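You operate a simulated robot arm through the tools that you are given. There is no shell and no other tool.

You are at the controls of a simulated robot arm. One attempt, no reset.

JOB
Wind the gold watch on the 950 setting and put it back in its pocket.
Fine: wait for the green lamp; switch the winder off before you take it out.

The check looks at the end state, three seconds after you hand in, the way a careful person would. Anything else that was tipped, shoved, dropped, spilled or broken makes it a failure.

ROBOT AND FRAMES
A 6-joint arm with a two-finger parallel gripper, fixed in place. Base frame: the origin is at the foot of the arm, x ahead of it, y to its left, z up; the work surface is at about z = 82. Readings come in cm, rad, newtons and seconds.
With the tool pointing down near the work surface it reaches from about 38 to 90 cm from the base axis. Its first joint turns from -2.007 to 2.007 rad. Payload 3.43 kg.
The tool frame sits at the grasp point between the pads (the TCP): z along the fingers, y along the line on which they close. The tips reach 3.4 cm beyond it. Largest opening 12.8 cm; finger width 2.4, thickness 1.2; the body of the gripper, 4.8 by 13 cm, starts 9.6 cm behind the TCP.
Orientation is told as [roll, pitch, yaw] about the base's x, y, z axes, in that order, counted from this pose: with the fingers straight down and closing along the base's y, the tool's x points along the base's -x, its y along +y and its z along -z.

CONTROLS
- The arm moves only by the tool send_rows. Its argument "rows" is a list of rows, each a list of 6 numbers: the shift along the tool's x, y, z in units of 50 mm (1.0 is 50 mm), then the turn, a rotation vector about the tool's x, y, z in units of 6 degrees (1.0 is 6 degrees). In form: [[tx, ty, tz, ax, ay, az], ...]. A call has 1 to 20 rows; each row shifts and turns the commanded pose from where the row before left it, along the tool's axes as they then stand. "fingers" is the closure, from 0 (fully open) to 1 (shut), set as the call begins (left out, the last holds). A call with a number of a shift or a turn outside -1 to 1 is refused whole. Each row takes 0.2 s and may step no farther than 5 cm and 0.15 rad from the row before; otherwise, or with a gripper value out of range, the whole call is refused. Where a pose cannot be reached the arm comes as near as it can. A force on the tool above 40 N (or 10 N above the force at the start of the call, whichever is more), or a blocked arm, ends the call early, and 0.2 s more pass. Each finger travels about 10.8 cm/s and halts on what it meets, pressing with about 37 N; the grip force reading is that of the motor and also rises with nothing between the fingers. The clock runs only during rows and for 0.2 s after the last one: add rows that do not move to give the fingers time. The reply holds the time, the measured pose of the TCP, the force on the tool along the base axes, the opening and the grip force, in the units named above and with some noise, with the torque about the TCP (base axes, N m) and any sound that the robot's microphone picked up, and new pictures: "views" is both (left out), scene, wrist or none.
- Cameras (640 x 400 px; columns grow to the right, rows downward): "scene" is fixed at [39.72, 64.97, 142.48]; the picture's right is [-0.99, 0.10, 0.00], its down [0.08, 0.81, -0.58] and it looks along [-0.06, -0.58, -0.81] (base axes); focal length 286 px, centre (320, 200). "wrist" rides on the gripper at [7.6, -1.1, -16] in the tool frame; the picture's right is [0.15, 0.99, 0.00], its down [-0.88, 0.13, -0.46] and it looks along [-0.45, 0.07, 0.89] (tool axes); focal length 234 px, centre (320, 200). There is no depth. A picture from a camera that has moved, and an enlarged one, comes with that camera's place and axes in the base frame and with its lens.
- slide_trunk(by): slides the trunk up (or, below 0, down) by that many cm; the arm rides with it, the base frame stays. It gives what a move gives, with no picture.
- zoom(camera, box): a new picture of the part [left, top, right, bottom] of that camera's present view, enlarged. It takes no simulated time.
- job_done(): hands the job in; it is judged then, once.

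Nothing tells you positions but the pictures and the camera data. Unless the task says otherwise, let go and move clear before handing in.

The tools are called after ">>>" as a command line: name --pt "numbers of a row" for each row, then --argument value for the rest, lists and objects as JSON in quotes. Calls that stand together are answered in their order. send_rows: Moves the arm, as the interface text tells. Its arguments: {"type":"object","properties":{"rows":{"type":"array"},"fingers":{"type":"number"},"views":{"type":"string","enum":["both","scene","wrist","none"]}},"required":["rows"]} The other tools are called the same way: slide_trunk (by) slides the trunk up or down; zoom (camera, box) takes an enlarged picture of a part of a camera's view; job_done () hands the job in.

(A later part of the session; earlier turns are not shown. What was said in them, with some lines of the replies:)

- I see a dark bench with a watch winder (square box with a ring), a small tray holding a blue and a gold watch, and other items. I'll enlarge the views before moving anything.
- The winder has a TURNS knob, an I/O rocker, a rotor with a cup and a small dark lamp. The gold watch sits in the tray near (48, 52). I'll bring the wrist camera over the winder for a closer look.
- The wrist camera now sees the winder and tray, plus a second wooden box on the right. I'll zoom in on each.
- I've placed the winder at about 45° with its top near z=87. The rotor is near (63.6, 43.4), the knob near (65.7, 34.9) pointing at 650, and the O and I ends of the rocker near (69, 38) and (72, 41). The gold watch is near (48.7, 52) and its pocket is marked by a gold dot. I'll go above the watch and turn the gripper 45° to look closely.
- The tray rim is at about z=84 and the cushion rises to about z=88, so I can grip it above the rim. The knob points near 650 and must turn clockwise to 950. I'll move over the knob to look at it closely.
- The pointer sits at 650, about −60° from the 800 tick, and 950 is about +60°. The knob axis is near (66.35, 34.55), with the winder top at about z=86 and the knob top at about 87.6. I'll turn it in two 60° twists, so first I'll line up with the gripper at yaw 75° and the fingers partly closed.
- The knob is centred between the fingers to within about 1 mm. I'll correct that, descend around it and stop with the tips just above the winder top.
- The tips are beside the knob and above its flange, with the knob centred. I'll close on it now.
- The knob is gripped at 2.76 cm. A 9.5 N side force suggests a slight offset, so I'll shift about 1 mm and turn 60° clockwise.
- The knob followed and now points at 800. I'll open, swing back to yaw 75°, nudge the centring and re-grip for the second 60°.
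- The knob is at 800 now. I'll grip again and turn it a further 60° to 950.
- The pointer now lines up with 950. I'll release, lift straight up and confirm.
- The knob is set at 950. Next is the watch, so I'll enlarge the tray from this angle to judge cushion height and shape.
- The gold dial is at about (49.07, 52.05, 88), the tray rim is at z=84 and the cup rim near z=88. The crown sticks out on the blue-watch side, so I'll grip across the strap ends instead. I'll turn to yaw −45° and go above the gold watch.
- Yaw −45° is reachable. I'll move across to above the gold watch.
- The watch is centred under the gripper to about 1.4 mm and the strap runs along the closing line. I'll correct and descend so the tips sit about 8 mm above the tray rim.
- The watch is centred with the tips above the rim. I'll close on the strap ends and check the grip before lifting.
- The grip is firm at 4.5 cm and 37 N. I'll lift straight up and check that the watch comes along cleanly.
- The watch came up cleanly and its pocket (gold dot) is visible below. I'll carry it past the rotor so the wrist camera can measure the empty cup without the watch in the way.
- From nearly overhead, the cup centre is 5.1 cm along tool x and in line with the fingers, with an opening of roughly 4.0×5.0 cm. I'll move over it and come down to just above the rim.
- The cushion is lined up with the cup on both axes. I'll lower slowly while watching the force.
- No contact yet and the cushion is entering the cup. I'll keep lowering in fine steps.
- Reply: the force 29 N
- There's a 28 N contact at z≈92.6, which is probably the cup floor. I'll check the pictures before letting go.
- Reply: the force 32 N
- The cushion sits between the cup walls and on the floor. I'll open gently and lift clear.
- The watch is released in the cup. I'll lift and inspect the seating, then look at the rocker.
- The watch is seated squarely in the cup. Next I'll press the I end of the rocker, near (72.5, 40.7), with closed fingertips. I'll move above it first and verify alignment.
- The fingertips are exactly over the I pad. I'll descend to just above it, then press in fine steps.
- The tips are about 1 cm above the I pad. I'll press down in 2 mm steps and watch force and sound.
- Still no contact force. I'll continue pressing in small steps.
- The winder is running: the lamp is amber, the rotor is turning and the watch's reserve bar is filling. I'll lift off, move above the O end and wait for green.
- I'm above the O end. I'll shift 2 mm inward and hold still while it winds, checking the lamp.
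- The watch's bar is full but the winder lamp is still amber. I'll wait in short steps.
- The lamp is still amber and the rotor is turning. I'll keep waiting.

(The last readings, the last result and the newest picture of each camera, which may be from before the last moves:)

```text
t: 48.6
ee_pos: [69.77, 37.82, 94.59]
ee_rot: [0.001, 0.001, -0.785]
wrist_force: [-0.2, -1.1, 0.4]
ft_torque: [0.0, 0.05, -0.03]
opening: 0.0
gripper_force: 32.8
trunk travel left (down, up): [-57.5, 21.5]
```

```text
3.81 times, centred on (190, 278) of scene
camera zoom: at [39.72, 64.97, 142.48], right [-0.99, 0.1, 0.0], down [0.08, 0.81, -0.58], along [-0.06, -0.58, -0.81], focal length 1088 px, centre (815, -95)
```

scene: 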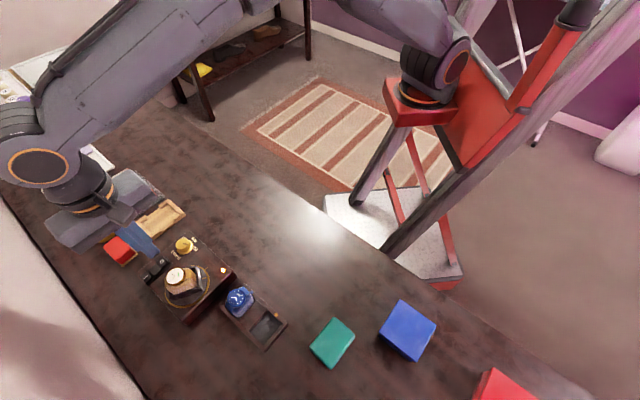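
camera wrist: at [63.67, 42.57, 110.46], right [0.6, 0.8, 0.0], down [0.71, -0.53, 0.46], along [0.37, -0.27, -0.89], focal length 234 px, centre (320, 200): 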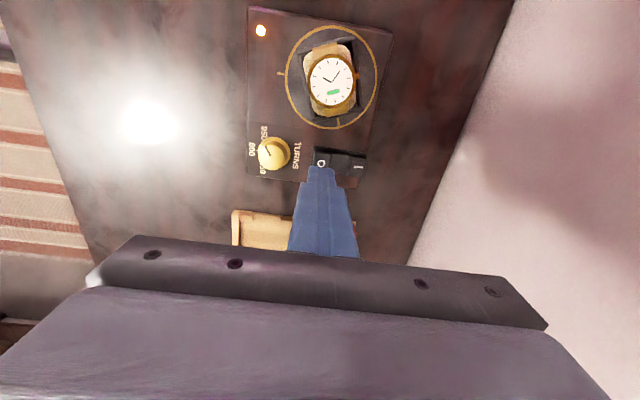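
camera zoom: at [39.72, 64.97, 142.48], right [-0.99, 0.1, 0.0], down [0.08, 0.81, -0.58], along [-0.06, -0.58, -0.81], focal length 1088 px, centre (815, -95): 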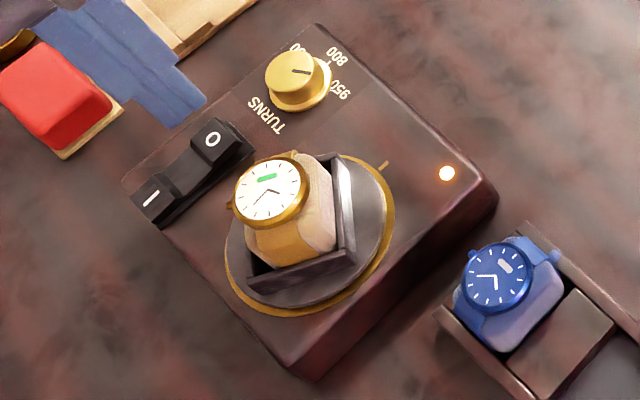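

Still amber. I'll wait more.

>>> send_rows --pt "0 0 0 0 0 0" --pt "0 0 0 0 0 0" --pt "0 0 0 0 0 0" --pt "0 0 0 0 0 0" --pt "0 0 0 0 0 0" --pt "0 0 0 0 0 0" --pt "0 0 0 0 0 0" --pt "0 0 0 0 0 0" --pt "0 0 0 0 0 0" --pt "0 0 0 0 0 0" --fingers 1.0 --views "none"

>>> zoom --camera "scene" --box '[130, 225, 250, 330]'

```text
t: 50.8
ee_pos: [69.68, 37.9, 94.46]
ee_rot: [-0.001, 0.0, -0.785]
wrist_force: [0.5, -0.2, -0.6]
ft_torque: [0.01, -0.02, -0.01]
opening: 0.01
gripper_force: 33.1
trunk travel left (down, up): [-57.5, 21.5]
```

```text
3.81 times, centred on (190, 278) of scene
camera zoom: at [39.72, 64.97, 142.48], right [-0.99, 0.1, 0.0], down [0.08, 0.81, -0.58], along [-0.06, -0.58, -0.81], focal length 1088 px, centre (815, -95)
```

zoom: 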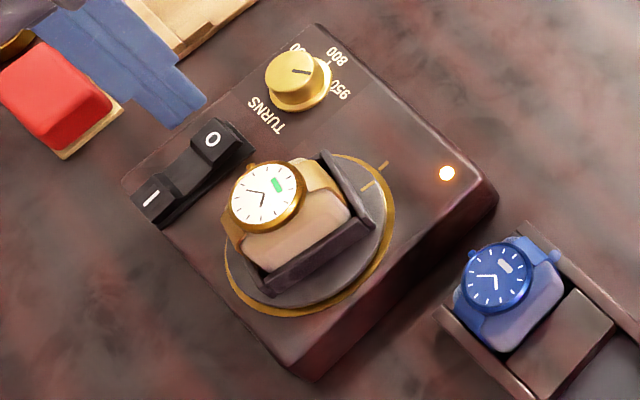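

It's still amber but the rotor mark is near its home position. I'll continue.

>>> send_rows --pt "0 0 0 0 0 0" --pt "0 0 0 0 0 0" --pt "0 0 0 0 0 0" --pt "0 0 0 0 0 0" --pt "0 0 0 0 0 0" --pt "0 0 0 0 0 0" --pt "0 0 0 0 0 0" --fingers 1.0 --views "none"

>>> zoom --camera "scene" --box '[130, 225, 250, 330]'

```text
t: 52.4
ee_pos: [69.8, 37.93, 94.57]
ee_rot: [0.0, 0.0, -0.786]
wrist_force: [0.3, -0.6, -0.6]
ft_torque: [0.0, 0.0, 0.01]
opening: 0.0
gripper_force: 33.2
trunk travel left (down, up): [-57.5, 21.5]
```

```text
3.81 times, centred on (190, 278) of scene
camera zoom: at [39.72, 64.97, 142.48], right [-0.99, 0.1, 0.0], down [0.08, 0.81, -0.58], along [-0.06, -0.58, -0.81], focal length 1088 px, centre (815, -95)
```

zoom: 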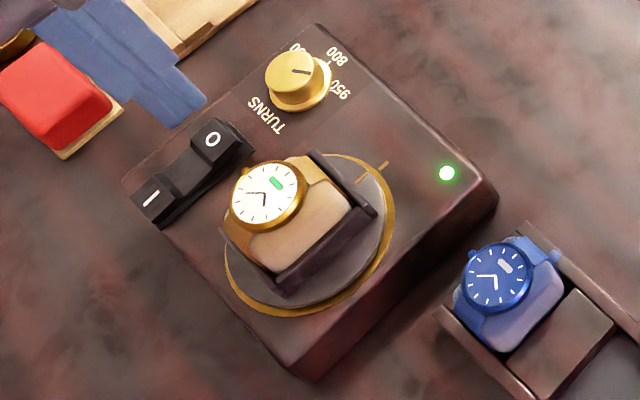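

The lamp is green and the rotor has stopped near home. I'll press the O end to switch off.

>>> send_rows --pt "0 0 0.3 0 0 0" --pt "0 0 0.25 0 0 0" --pt "0 0 0.06 0 0 0" --pt "0 0 0.05 0 0 0" --pt "0 0 0 0 0 0" --fingers 1.0 --views "wrist"

>>> zoom --camera "scene" --box '[130, 225, 250, 330]'

```text
t: 53.6
ee_pos: [69.64, 37.78, 91.14]
ee_rot: [-0.001, -0.001, -0.785]
wrist_force: [0.4, -0.5, -0.3]
ft_torque: [0.03, 0.01, 0.0]
opening: 0.0
gripper_force: 32.7
trunk travel left (down, up): [-57.5, 21.5]
camera wrist: at [63.61, 42.53, 107.14], right [0.6, 0.8, 0.0], down [0.71, -0.53, 0.46], along [0.37, -0.27, -0.89], focal length 234 px, centre (320, 200)
```

wrist: 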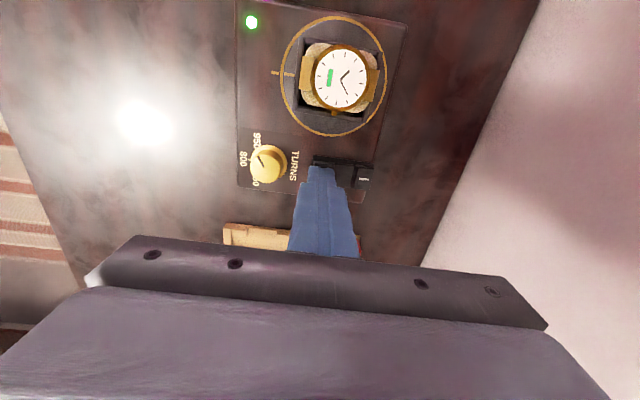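

```text
3.81 times, centred on (190, 278) of scene
camera zoom: at [39.72, 64.97, 142.48], right [-0.99, 0.1, 0.0], down [0.08, 0.81, -0.58], along [-0.06, -0.58, -0.81], focal length 1088 px, centre (815, -95)
```

zoom: 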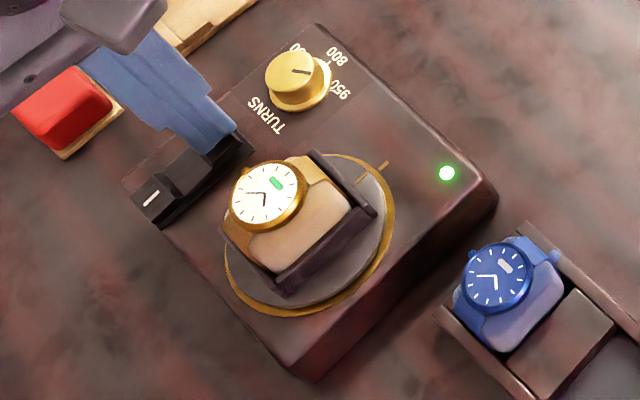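

>>> send_rows --pt "0 0 0.04 0 0 0" --pt "0 0 0.04 0 0 0" --pt "0 0 0.04 0 0 0" --pt "0 0 0 0 0 0" --fingers 1.0 --views "wrist"

>>> zoom --camera "scene" --box '[130, 225, 250, 330]'

```text
t: 54.6
ee_pos: [69.73, 37.8, 90.54]
ee_rot: [-0.001, 0.001, -0.785]
wrist_force: [-0.3, -0.6, 0.0]
ft_torque: [0.03, 0.04, 0.01]
opening: 0.04
gripper_force: 32.9
trunk travel left (down, up): [-57.5, 21.5]
camera wrist: at [63.7, 42.53, 106.43], right [0.6, 0.8, 0.0], down [0.71, -0.53, 0.46], along [0.37, -0.27, -0.89], focal length 234 px, centre (320, 200)
```

wrist: 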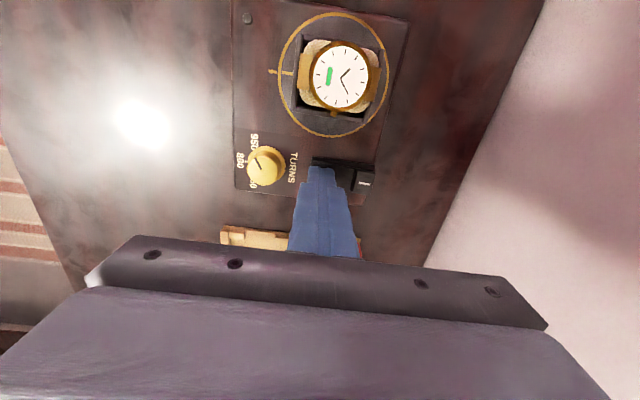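

```text
3.81 times, centred on (190, 278) of scene
camera zoom: at [39.72, 64.97, 142.48], right [-0.99, 0.1, 0.0], down [0.08, 0.81, -0.58], along [-0.06, -0.58, -0.81], focal length 1088 px, centre (815, -95)
```

zoom: 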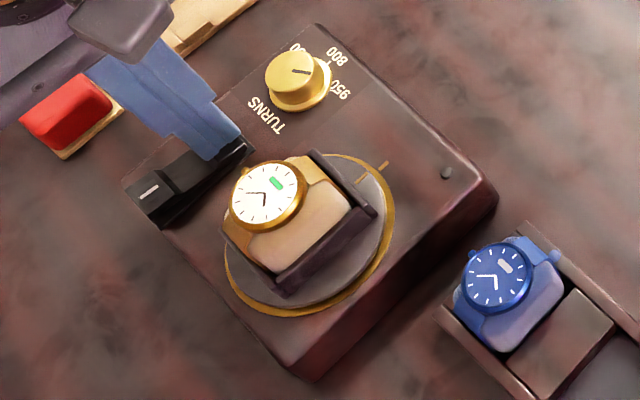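

The lamp is out and the winder is off. I'll lift clear and go above the watch to check its pose before picking it up.

>>> send_rows --pt "0 0 -0.3 0 0 0" --pt "0 0 -0.6 0 0 0" --pt "0 0 -0.7 0 0 0" --pt "0 0 -0.7 0 0 0" --pt "0.78 0.01 0 0 0 0" --pt "0.78 0.01 0 0 0 0" --pt "0 0 0 0 0 0" --fingers 0.45 --views "both"

>>> zoom --camera "wrist" --box '[250, 90, 390, 190]'

>>> zoom --camera "scene" --box '[130, 225, 250, 330]'

```text
t: 56.2
ee_pos: [64.1, 43.36, 101.71]
ee_rot: [0.001, 0.0, -0.785]
wrist_force: [0.2, 0.6, -0.1]
ft_torque: [0.0, 0.01, -0.03]
opening: 7.01
gripper_force: 0.1
trunk travel left (down, up): [-57.5, 21.5]
camera wrist: at [58.09, 48.08, 117.72], right [0.6, 0.8, 0.0], down [0.71, -0.53, 0.46], along [0.37, -0.27, -0.89], focal length 234 px, centre (320, 200)
```

scene: 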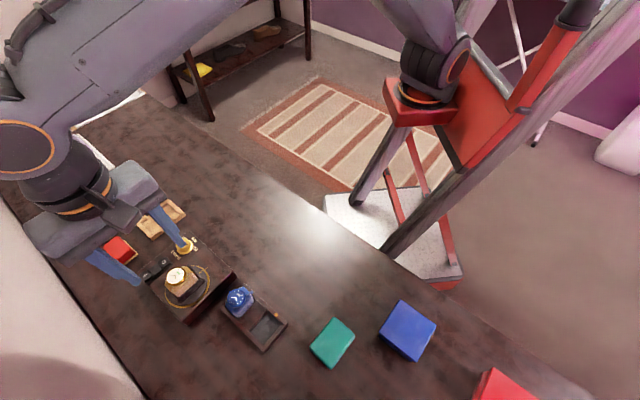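
wrist: 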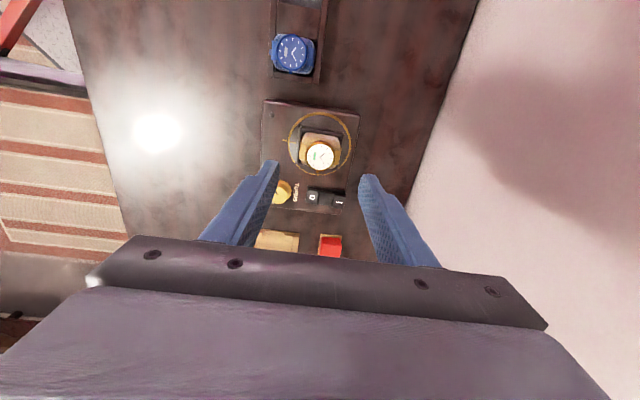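

```text
4.00 times, centred on (320, 140) of wrist
camera zoom: at [58.09, 48.08, 117.72], right [0.6, 0.8, 0.0], down [0.71, -0.53, 0.46], along [0.37, -0.27, -0.89], focal length 937 px, centre (320, 440)
```

zoom: 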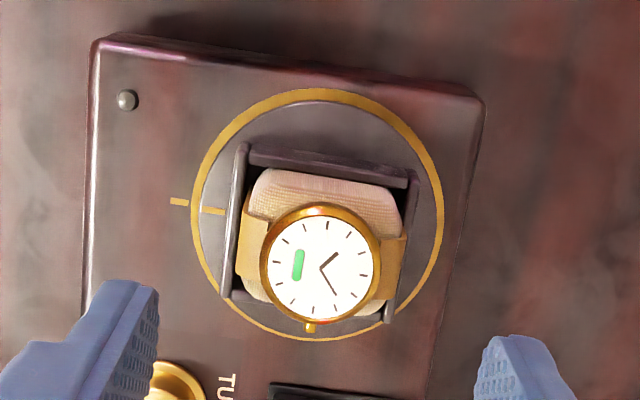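

```text
3.81 times, centred on (190, 278) of scene
camera zoom: at [39.72, 64.97, 142.48], right [-0.99, 0.1, 0.0], down [0.08, 0.81, -0.58], along [-0.06, -0.58, -0.81], focal length 1088 px, centre (815, -95)
```

zoom: 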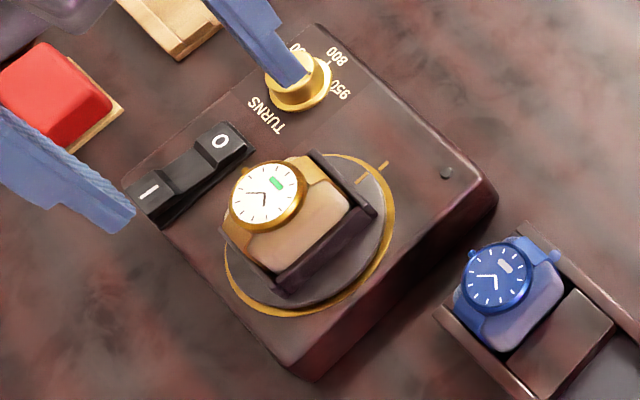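

The watch is still squarely in the cup and aligned with the gripper. I'll descend to the height where I released it.

>>> send_rows --pt "0.02 0.004 0.4 0 0 0" --pt "0 0 0.5 0 0 0" --pt "0 0 0.5 0 0 0" --pt "0 0 0.3 0 0 0" --pt "0 0 0.18 0 0 0" --pt "0 0 0 0 0 0" --fingers 0.45 --views "both"

>>> zoom --camera "wrist" --box '[250, 110, 390, 210]'

>>> zoom --camera "scene" --box '[130, 225, 250, 330]'

```text
t: 57.6
ee_pos: [64.19, 43.46, 92.59]
ee_rot: [-0.001, -0.001, -0.786]
wrist_force: [0.4, 0.1, 0.2]
ft_torque: [0.01, 0.0, 0.01]
opening: 7.06
gripper_force: 0.1
trunk travel left (down, up): [-57.5, 21.5]
camera wrist: at [58.08, 48.2, 108.4], right [0.6, 0.8, 0.0], down [0.71, -0.53, 0.46], along [0.37, -0.27, -0.89], focal length 234 px, centre (320, 200)
```

scene: 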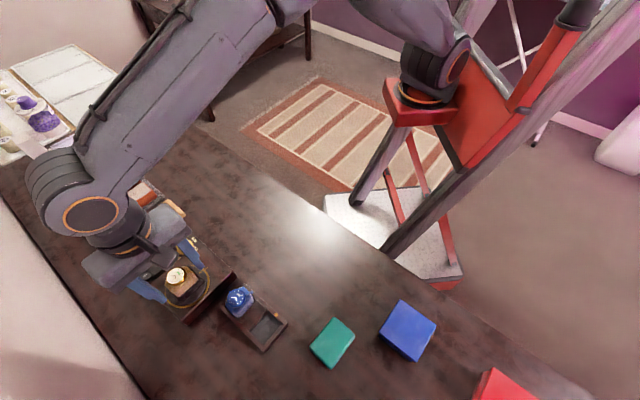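
wrist: 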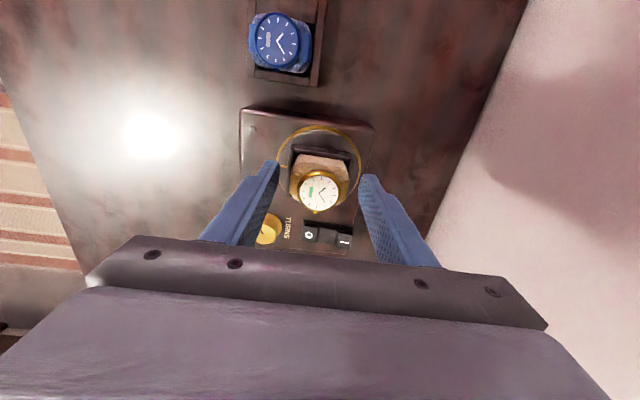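

```text
4.00 times, centred on (320, 160) of wrist
camera zoom: at [58.08, 48.2, 108.4], right [0.6, 0.8, 0.0], down [0.71, -0.53, 0.46], along [0.37, -0.27, -0.89], focal length 937 px, centre (320, 360)
```

zoom: 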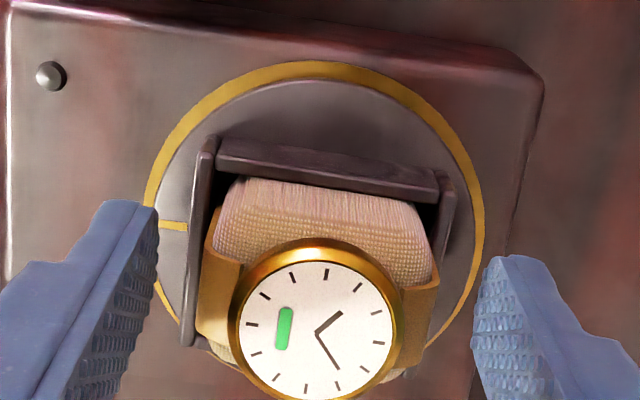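

```text
3.81 times, centred on (190, 278) of scene
camera zoom: at [39.72, 64.97, 142.48], right [-0.99, 0.1, 0.0], down [0.08, 0.81, -0.58], along [-0.06, -0.58, -0.81], focal length 1088 px, centre (815, -95)
```

zoom: 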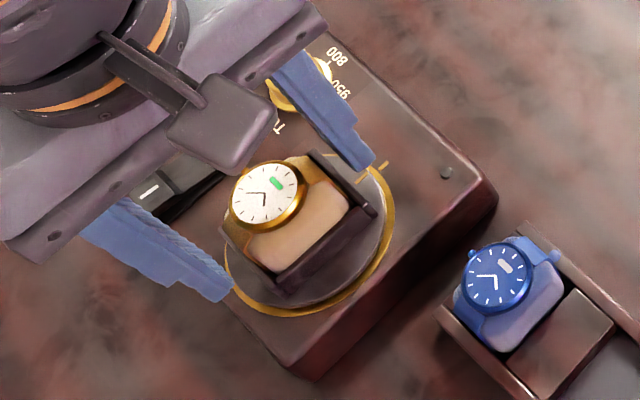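

The geometry matches the release state. I'll grip the watch now.

>>> send_rows --pt "0 0 -0.02 0 0 0" --pt "0 0 0 0 0 0" --pt "0 0 0 0 0 0" --pt "0 0 0 0 0 0" --fingers 0.7 --views "wrist"

>>> zoom --camera "wrist" --box '[250, 110, 390, 210]'

```text
t: 58.6
ee_pos: [64.2, 43.41, 92.67]
ee_rot: [-0.002, -0.001, -0.784]
wrist_force: [0.2, 0.4, 0.7]
ft_torque: [-0.02, 0.06, 0.02]
opening: 4.54
gripper_force: 36.8
trunk travel left (down, up): [-57.5, 21.5]
camera wrist: at [58.12, 48.2, 108.57], right [0.6, 0.8, 0.0], down [0.71, -0.53, 0.46], along [0.37, -0.27, -0.89], focal length 234 px, centre (320, 200)
```

wrist: 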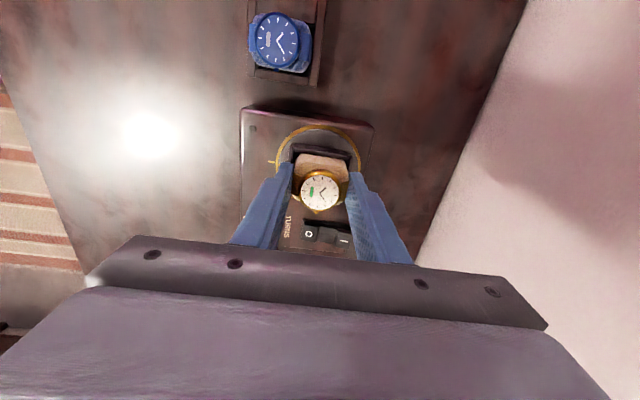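

```text
4.00 times, centred on (320, 160) of wrist
camera zoom: at [58.12, 48.2, 108.57], right [0.6, 0.8, 0.0], down [0.71, -0.53, 0.46], along [0.37, -0.27, -0.89], focal length 937 px, centre (320, 360)
```

zoom: 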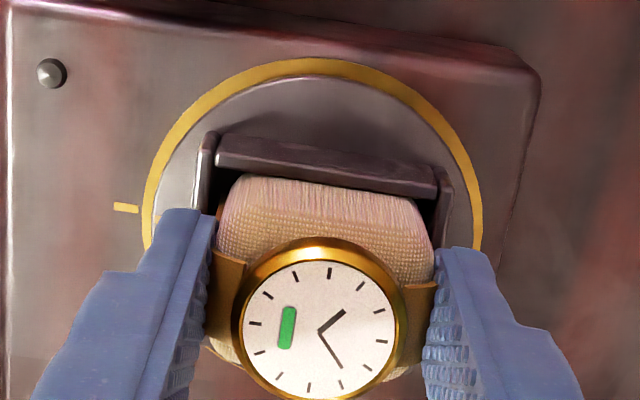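

I have the watch again. I'll lift straight out of the cup and return along the reverse path to above its pocket.

>>> send_rows --pt "0 0 -0.1 0 0 0" --pt "0 0 -0.3 0 0 0" --pt "0 0 -0.6 0 0 0" --pt "0 0 -0.6 0 0 0" --pt "0.6696 -0.1828 0 0 0 0" --pt "0.6696 -0.1828 0 0 0 0" --pt "0.6696 -0.1828 0 0 0 0" --pt "0.6696 -0.1828 0 0 0 0" --pt "0.6696 -0.1828 0 0 0 0" --pt "0 0 0 0 0 0" --fingers 0.7 --views "both"

>>> zoom --camera "wrist" --box '[250, 120, 390, 220]'

>>> zoom --camera "scene" --box '[200, 270, 320, 360]'

```text
t: 60.8
ee_pos: [48.93, 52.29, 100.72]
ee_rot: [-0.001, -0.001, -0.786]
wrist_force: [0.3, 0.0, -0.9]
ft_torque: [0.01, 0.01, -0.01]
opening: 4.51
gripper_force: 37.3
trunk travel left (down, up): [-57.5, 21.5]
camera wrist: at [42.9, 57.07, 116.67], right [0.6, 0.8, 0.0], down [0.71, -0.53, 0.46], along [0.37, -0.27, -0.89], focal length 234 px, centre (320, 200)
```

scene: 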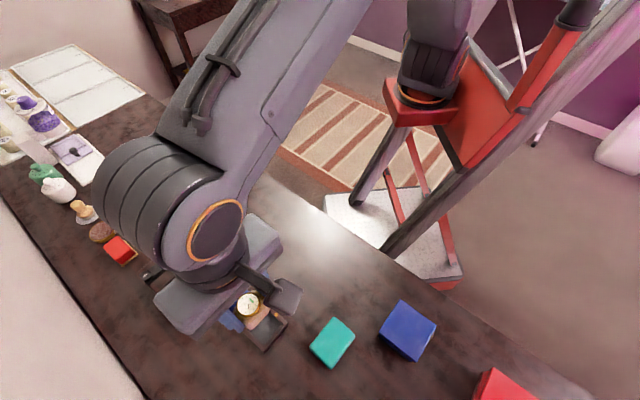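
wrist: 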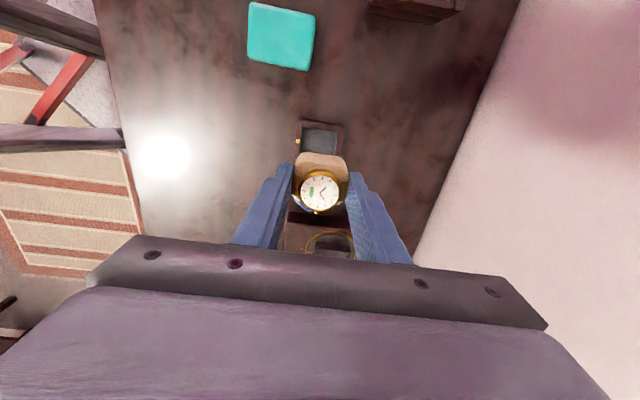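

```text
4.00 times, centred on (320, 170) of wrist
camera zoom: at [42.9, 57.07, 116.67], right [0.6, 0.8, 0.0], down [0.71, -0.53, 0.46], along [0.37, -0.27, -0.89], focal length 937 px, centre (320, 320)
```

zoom: 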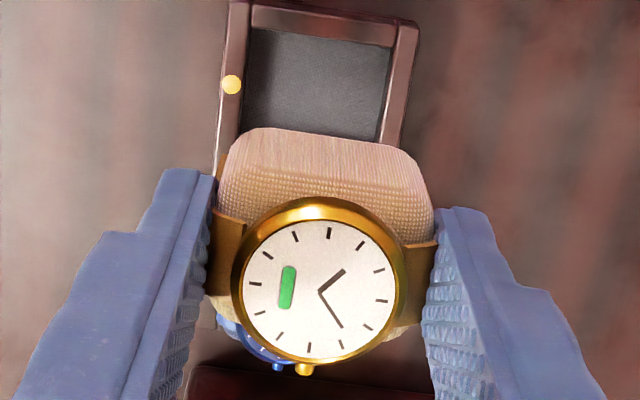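

```text
4.44 times, centred on (260, 315) of scene
camera zoom: at [39.72, 64.97, 142.48], right [-0.99, 0.1, 0.0], down [0.08, 0.81, -0.58], along [-0.06, -0.58, -0.81], focal length 1269 px, centre (587, -311)
```

zoom: 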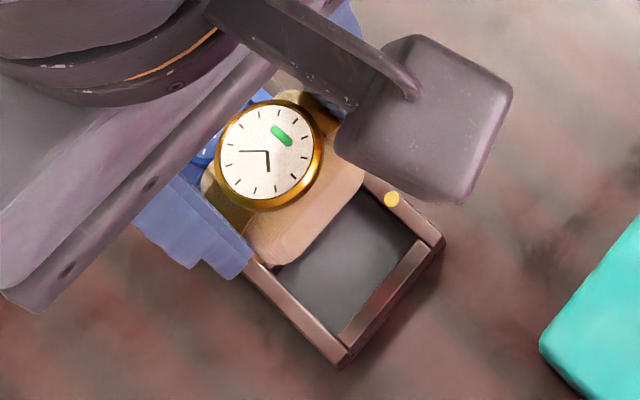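

The watch came out cleanly with its bar full. Compared with the picture after pickup, I'm about 3.5 mm too far along tool x relative to the pocket. I'll correct that and re-check.

>>> send_rows --pt "-0.07 0 0 0 0 0" --pt "0 0 0.08 0 0 0" --pt "0 0 0 0 0 0" --pt "0 0 0 0 0 0" --fingers 0.7 --views "wrist"

>>> zoom --camera "wrist" --box '[250, 120, 390, 220]'

```text
t: 61.8
ee_pos: [49.4, 51.89, 100.4]
ee_rot: [-0.001, 0.0, -0.785]
wrist_force: [-1.2, 1.0, -0.7]
ft_torque: [-0.01, 0.03, 0.04]
opening: 4.51
gripper_force: 37.0
trunk travel left (down, up): [-57.5, 21.5]
camera wrist: at [43.27, 56.66, 116.24], right [0.6, 0.8, 0.0], down [0.71, -0.53, 0.46], along [0.37, -0.27, -0.89], focal length 234 px, centre (320, 200)
```

wrist: 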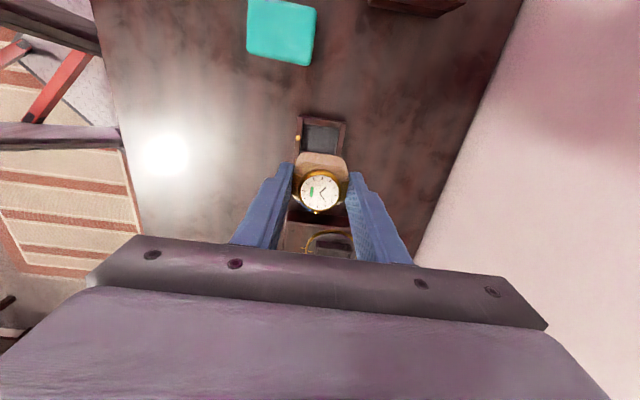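

```text
4.00 times, centred on (320, 170) of wrist
camera zoom: at [43.27, 56.66, 116.24], right [0.6, 0.8, 0.0], down [0.71, -0.53, 0.46], along [0.37, -0.27, -0.89], focal length 937 px, centre (320, 320)
```

zoom: 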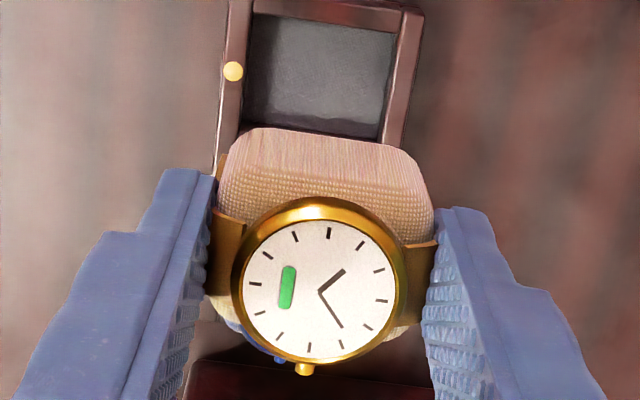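

The arm seems to settle slowly after moves. I'll hold for a second and look again.

>>> send_rows --pt "0 0 0 0 0 0" --pt "0 0 0 0 0 0" --pt "0 0 0 0 0 0" --pt "0 0 0 0 0 0" --pt "0 0 0 0 0 0" --fingers 0.7 --views "wrist"

>>> zoom --camera "wrist" --box '[250, 120, 390, 220]'

>>> zoom --camera "wrist" --box '[285, 110, 355, 160]'

```text
t: 63.0
ee_pos: [49.24, 52.03, 100.3]
ee_rot: [-0.001, -0.001, -0.786]
wrist_force: [0.3, -0.3, -1.7]
ft_torque: [0.03, 0.03, 0.04]
opening: 4.52
gripper_force: 37.1
trunk travel left (down, up): [-57.5, 21.5]
camera wrist: at [43.27, 56.66, 116.25], right [0.6, 0.8, 0.0], down [0.71, -0.53, 0.46], along [0.37, -0.27, -0.89], focal length 234 px, centre (320, 200)
```

wrist: 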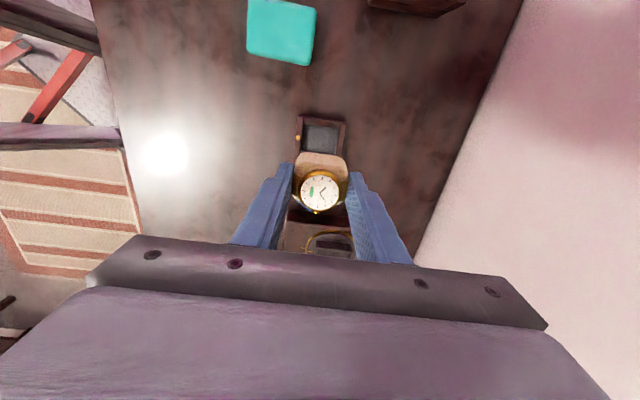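

```text
4.00 times, centred on (320, 170) of wrist
camera zoom: at [43.27, 56.66, 116.25], right [0.6, 0.8, 0.0], down [0.71, -0.53, 0.46], along [0.37, -0.27, -0.89], focal length 937 px, centre (320, 320)
```

zoom: 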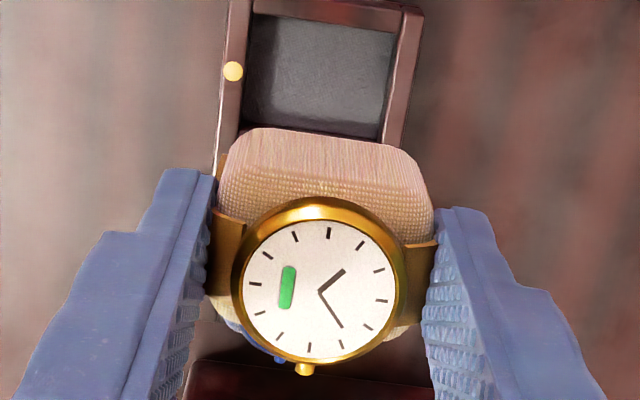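

```text
8.00 times, centred on (320, 135) of wrist
camera zoom: at [43.27, 56.66, 116.25], right [0.6, 0.8, 0.0], down [0.71, -0.53, 0.46], along [0.37, -0.27, -0.89], focal length 1873 px, centre (320, 720)
```

zoom: 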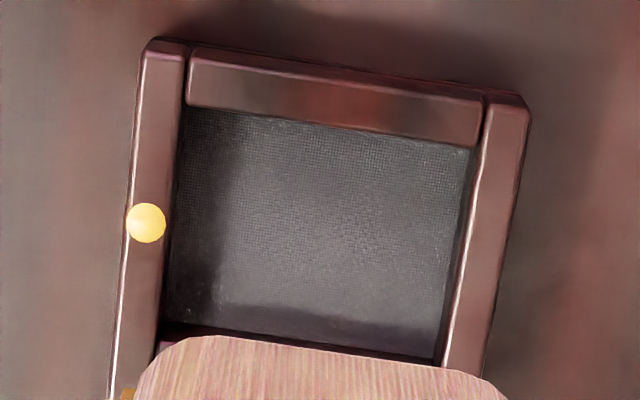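

It has settled. From the pocket edges, the pocket centre is about 2.5 mm further along tool x. I'll correct, descend to just above the rim and check again.

>>> send_rows --pt "0.05 -0.008 0 0 0 0" --pt "0 0 0.3 0 0 0" --pt "0 0 0.5 0 0 0" --pt "0 0 0.5 0 0 0" --pt "0 0 0.4 0 0 0" --pt "0 0 0.1 0 0 0" --pt "0 0 0 0 0 0" --pt "0 0 0 0 0 0" --pt "0 0 0 0 0 0" --fingers 0.7 --views "both"

>>> zoom --camera "wrist" --box '[250, 120, 390, 220]'

>>> zoom --camera "scene" --box '[220, 285, 310, 355]'

```text
t: 65.0
ee_pos: [49.23, 52.02, 91.33]
ee_rot: [0.0, -0.001, -0.787]
wrist_force: [-0.7, -0.9, -1.7]
ft_torque: [-0.03, -0.01, 0.02]
opening: 4.54
gripper_force: 37.1
trunk travel left (down, up): [-57.5, 21.5]
camera wrist: at [43.13, 56.78, 107.22], right [0.6, 0.8, 0.0], down [0.71, -0.53, 0.46], along [0.37, -0.27, -0.89], focal length 234 px, centre (320, 200)
```

scene: 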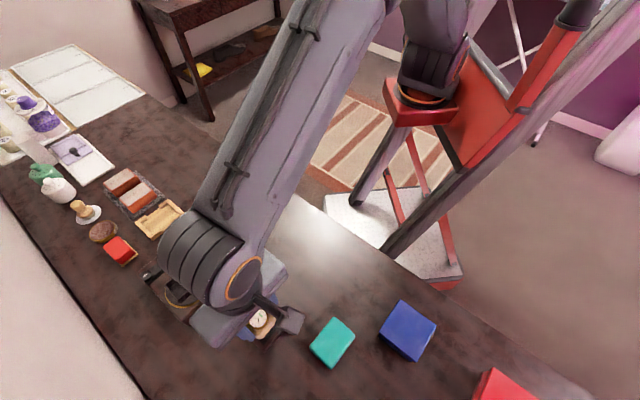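
wrist: 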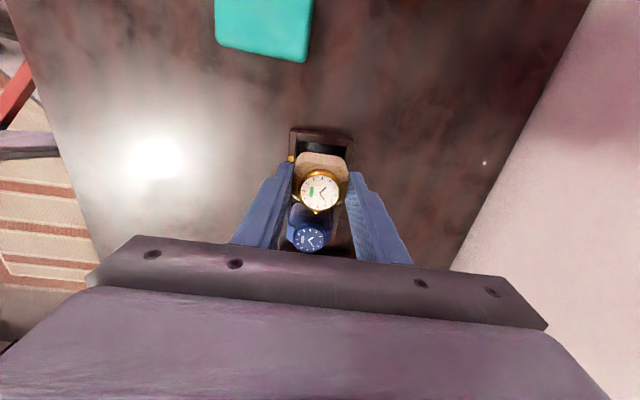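

```text
4.00 times, centred on (320, 170) of wrist
camera zoom: at [43.13, 56.78, 107.22], right [0.6, 0.8, 0.0], down [0.71, -0.53, 0.46], along [0.37, -0.27, -0.89], focal length 937 px, centre (320, 320)
```

zoom: 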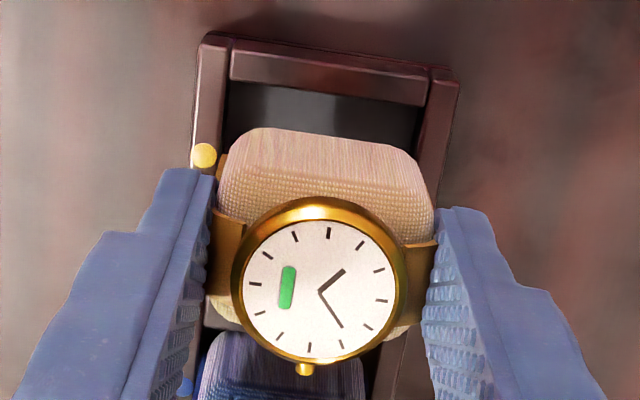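

```text
5.71 times, centred on (265, 320) of scene
camera zoom: at [39.72, 64.97, 142.48], right [-0.99, 0.1, 0.0], down [0.08, 0.81, -0.58], along [-0.06, -0.58, -0.81], focal length 1631 px, centre (634, -486)
```

zoom: 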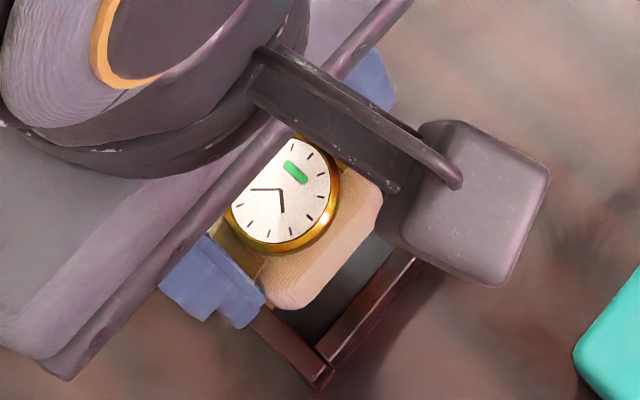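

Alignment is within about a millimetre, so I'll add a 1 mm correction. Then I'll lower into the pocket slowly.

>>> send_rows --pt "0.02 0 0.05 0 0 0" --pt "0 0 0.1 0 0 0" --pt "0 0 0.1 0 0 0" --pt "0 0 0.1 0 0 0" --pt "0 0 0.1 0 0 0" --pt "0 0 0 0 0 0" --fingers 0.7 --views "wrist"

>>> zoom --camera "wrist" --box '[250, 120, 390, 220]'

```text
t: 66.4
ee_pos: [49.16, 52.1, 88.88]
ee_rot: [0.0, 0.0, -0.785]
wrist_force: [-0.7, 0.0, -1.3]
ft_torque: [-0.02, -0.03, -0.02]
opening: 4.51
gripper_force: 36.8
trunk travel left (down, up): [-57.5, 21.5]
camera wrist: at [43.09, 56.8, 104.9], right [0.6, 0.8, 0.0], down [0.71, -0.53, 0.46], along [0.37, -0.27, -0.89], focal length 234 px, centre (320, 200)
```

wrist: 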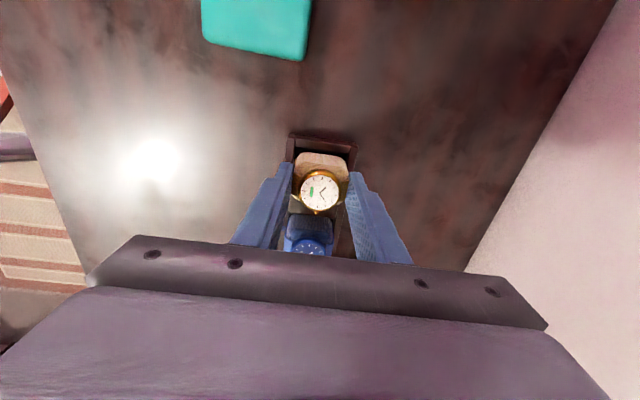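

```text
4.00 times, centred on (320, 170) of wrist
camera zoom: at [43.09, 56.8, 104.9], right [0.6, 0.8, 0.0], down [0.71, -0.53, 0.46], along [0.37, -0.27, -0.89], focal length 937 px, centre (320, 320)
```

zoom: 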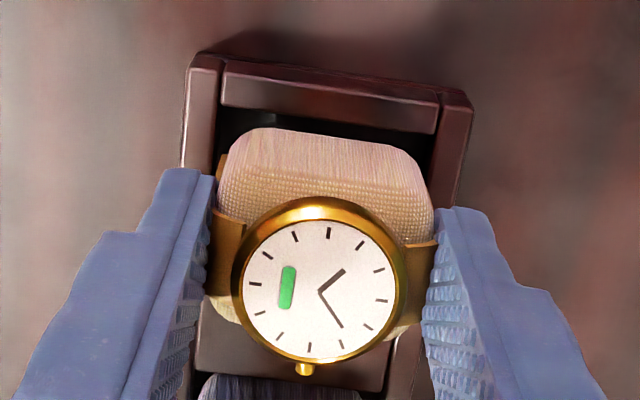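

The cushion is inside the pocket with no contact force yet. I'll lower the last few millimetres.

>>> send_rows --pt "0 0 0.03 0 0 0" --pt "0 0 0.03 0 0 0" --pt "0 0 0.03 0 0 0" --pt "0 0 0 0 0 0" --fingers 0.7 --views "none"

```text
t: 67.4
ee_pos: [49.24, 52.0, 88.74]
ee_rot: [0.001, 0.001, -0.786]
wrist_force: [0.7, 0.1, -0.4]
ft_torque: [0.0, 0.0, -0.01]
opening: 4.53
gripper_force: 37.1
trunk travel left (down, up): [-57.5, 21.5]
```

>>> send_rows --pt "0 0 0.02 0 0 0" --pt "0 0 0.02 0 0 0" --pt "0 0 0 0 0 0" --fingers 0.7 --views "none"

```text
t: 68.2
ee_pos: [49.12, 52.08, 88.32]
ee_rot: [0.001, -0.001, -0.785]
wrist_force: [0.2, 0.6, -1.2]
ft_torque: [0.02, -0.02, 0.01]
opening: 4.48
gripper_force: 36.9
trunk travel left (down, up): [-57.5, 21.5]
```

>>> send_rows --pt "0 0 0.02 0 0 0" --pt "0 0 0 0 0 0" --fingers 0.7 --views "wrist"

>>> zoom --camera "wrist" --box '[250, 120, 390, 220]'

```text
t: 68.8
ee_pos: [49.16, 52.11, 88.34]
ee_rot: [0.001, 0.0, -0.785]
wrist_force: [1.9, 0.4, 4.3]
ft_torque: [-0.04, 0.0, 0.02]
opening: 4.51
gripper_force: 37.1
trunk travel left (down, up): [-57.5, 21.5]
camera wrist: at [43.04, 56.73, 104.26], right [0.6, 0.8, 0.0], down [0.71, -0.53, 0.46], along [0.37, -0.27, -0.89], focal length 234 px, centre (320, 200)
```

wrist: 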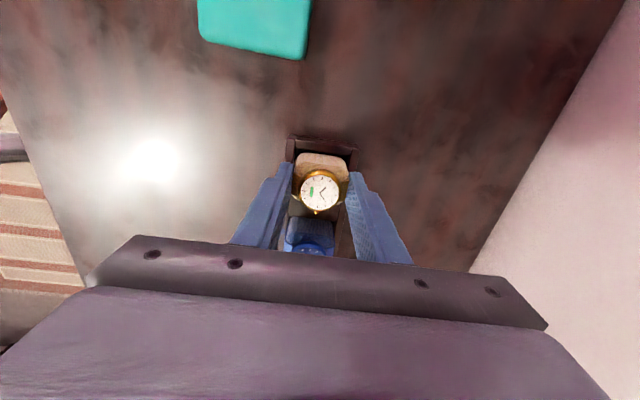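

```text
4.00 times, centred on (320, 170) of wrist
camera zoom: at [43.04, 56.73, 104.26], right [0.6, 0.8, 0.0], down [0.71, -0.53, 0.46], along [0.37, -0.27, -0.89], focal length 937 px, centre (320, 320)
```

zoom: 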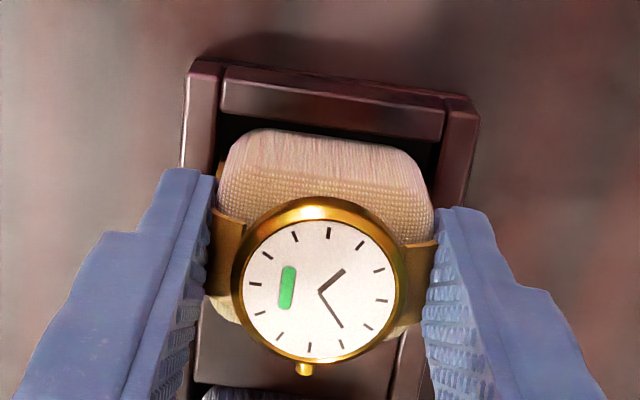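

Light contact (4 N) at the same height as the original pickup means the watch is on the pocket floor. I'll open and lift away.

>>> send_rows --pt "0 0 0 0 0 0" --pt "0 0 0 0 0 0" --pt "0 0 0 0 0 0" --fingers 0.47 --views "wrist"

>>> zoom --camera "wrist" --box '[250, 120, 390, 220]'

```text
t: 69.6
ee_pos: [48.99, 52.01, 88.32]
ee_rot: [0.001, 0.0, -0.784]
wrist_force: [0.0, 0.6, -0.1]
ft_torque: [0.02, 0.01, 0.01]
opening: 6.79
gripper_force: 0.0
trunk travel left (down, up): [-57.5, 21.5]
camera wrist: at [43.02, 56.74, 104.2], right [0.6, 0.8, 0.0], down [0.71, -0.53, 0.46], along [0.37, -0.27, -0.89], focal length 234 px, centre (320, 200)
```

wrist: 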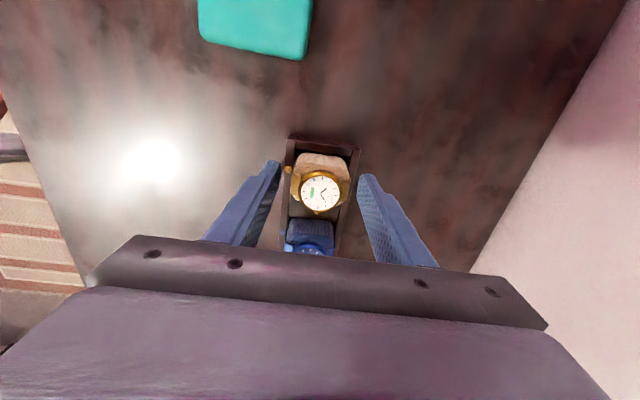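

```text
4.00 times, centred on (320, 170) of wrist
camera zoom: at [43.02, 56.74, 104.2], right [0.6, 0.8, 0.0], down [0.71, -0.53, 0.46], along [0.37, -0.27, -0.89], focal length 937 px, centre (320, 320)
```

zoom: 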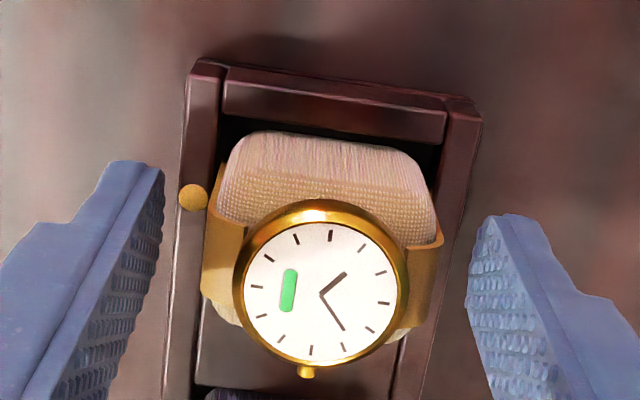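

The watch is released in its pocket. I'll lift straight up and back the arm off so both cameras can do a final check.

>>> send_rows --pt "0 0 -0.2 0 0 0" --pt "0 0 -0.5 0 0 0" --pt "0 0 -0.7 0 0 0" --pt "0 0 -0.7 0 0 0" --pt "0 0 -0.7 0 0 0" --pt "0 -0.7 -0.5 0 0 0" --pt "0 -0.9 -0.2 0 0 0" --pt "0 -0.9 0 0 0 0" --pt "0 0 0 0 0 0" --pt "0 0 0 0 0 0" --fingers 0.47 --views "both"

>>> zoom --camera "scene" --box '[130, 220, 300, 360]'

>>> zoom --camera "wrist" --box '[280, 90, 480, 230]'

```text
t: 71.8
ee_pos: [40.14, 43.49, 105.56]
ee_rot: [0.0, 0.001, -0.784]
wrist_force: [-0.7, -0.1, -0.2]
ft_torque: [-0.02, 0.02, -0.01]
opening: 6.76
gripper_force: 0.1
trunk travel left (down, up): [-57.5, 21.5]
camera wrist: at [34.07, 48.12, 121.54], right [0.6, 0.8, 0.0], down [0.71, -0.53, 0.46], along [0.37, -0.27, -0.89], focal length 234 px, centre (320, 200)
```

scene: 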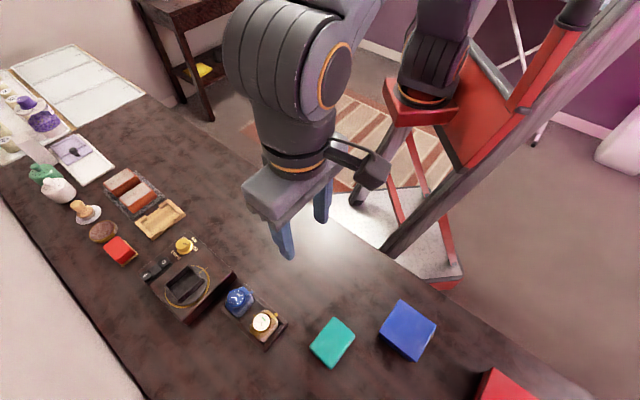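
wrist: 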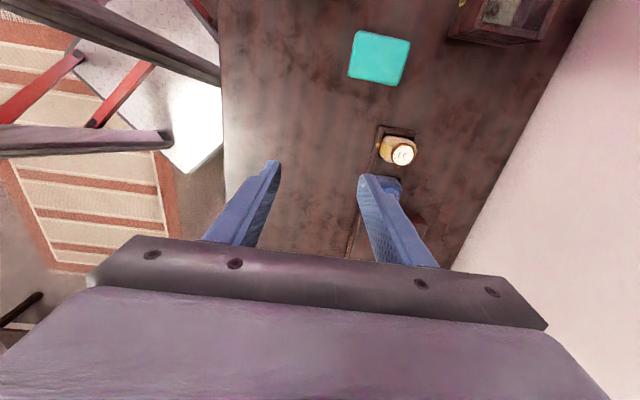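

```text
2.86 times, centred on (215, 290) of scene
camera zoom: at [39.72, 64.97, 142.48], right [-0.99, 0.1, 0.0], down [0.08, 0.81, -0.58], along [-0.06, -0.58, -0.81], focal length 816 px, centre (620, -57)
```

zoom: 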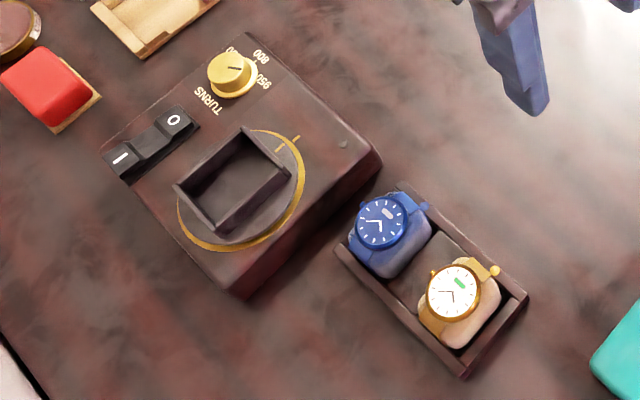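

```text
2.86 times, centred on (380, 160) of wrist
camera zoom: at [34.07, 48.12, 121.54], right [0.6, 0.8, 0.0], down [0.71, -0.53, 0.46], along [0.37, -0.27, -0.89], focal length 669 px, centre (149, 314)
```

zoom: 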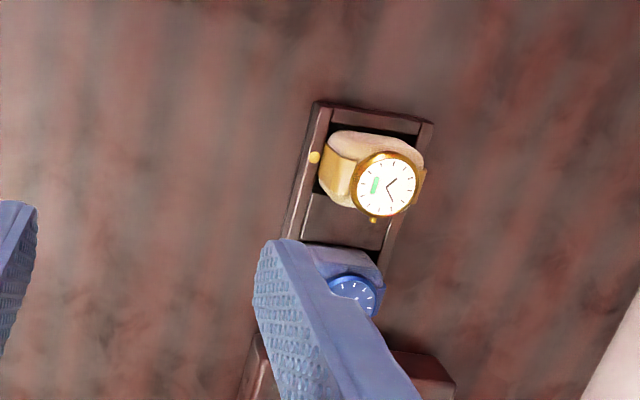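

The gold watch is back in its gold-dot pocket, at the same place in the picture as at the start, with its bar fully green. The knob is on 950, the winder is off with its lamp out, nothing else has moved, and the arm is clear, so I'm handing in.

>>> job_done

```text
The job is handed in.
```

The gold watch was wound on the 950 setting and is back in its gold-dot pocket. I handed the job in, but I have not seen the check's verdict.

- **Winding:** I turned the knob from 650 to 950, seated the watch in the rotor cup and switched the winder on. I waited for the lamp to change from amber to green.
- **Switching off:** I pressed the O end of the rocker. The lamp went out before I lifted the watch from the cup.
- **Return:** The watch touched the pocket floor lightly (about 4 N) at the same height where I picked it up. The final picture shows it where it was at the start, with its reserve bar fully green.
- **Everything else:** In the final pictures the blue watch, tray, winder and other items look unmoved. The gripper is open and the arm is clear.
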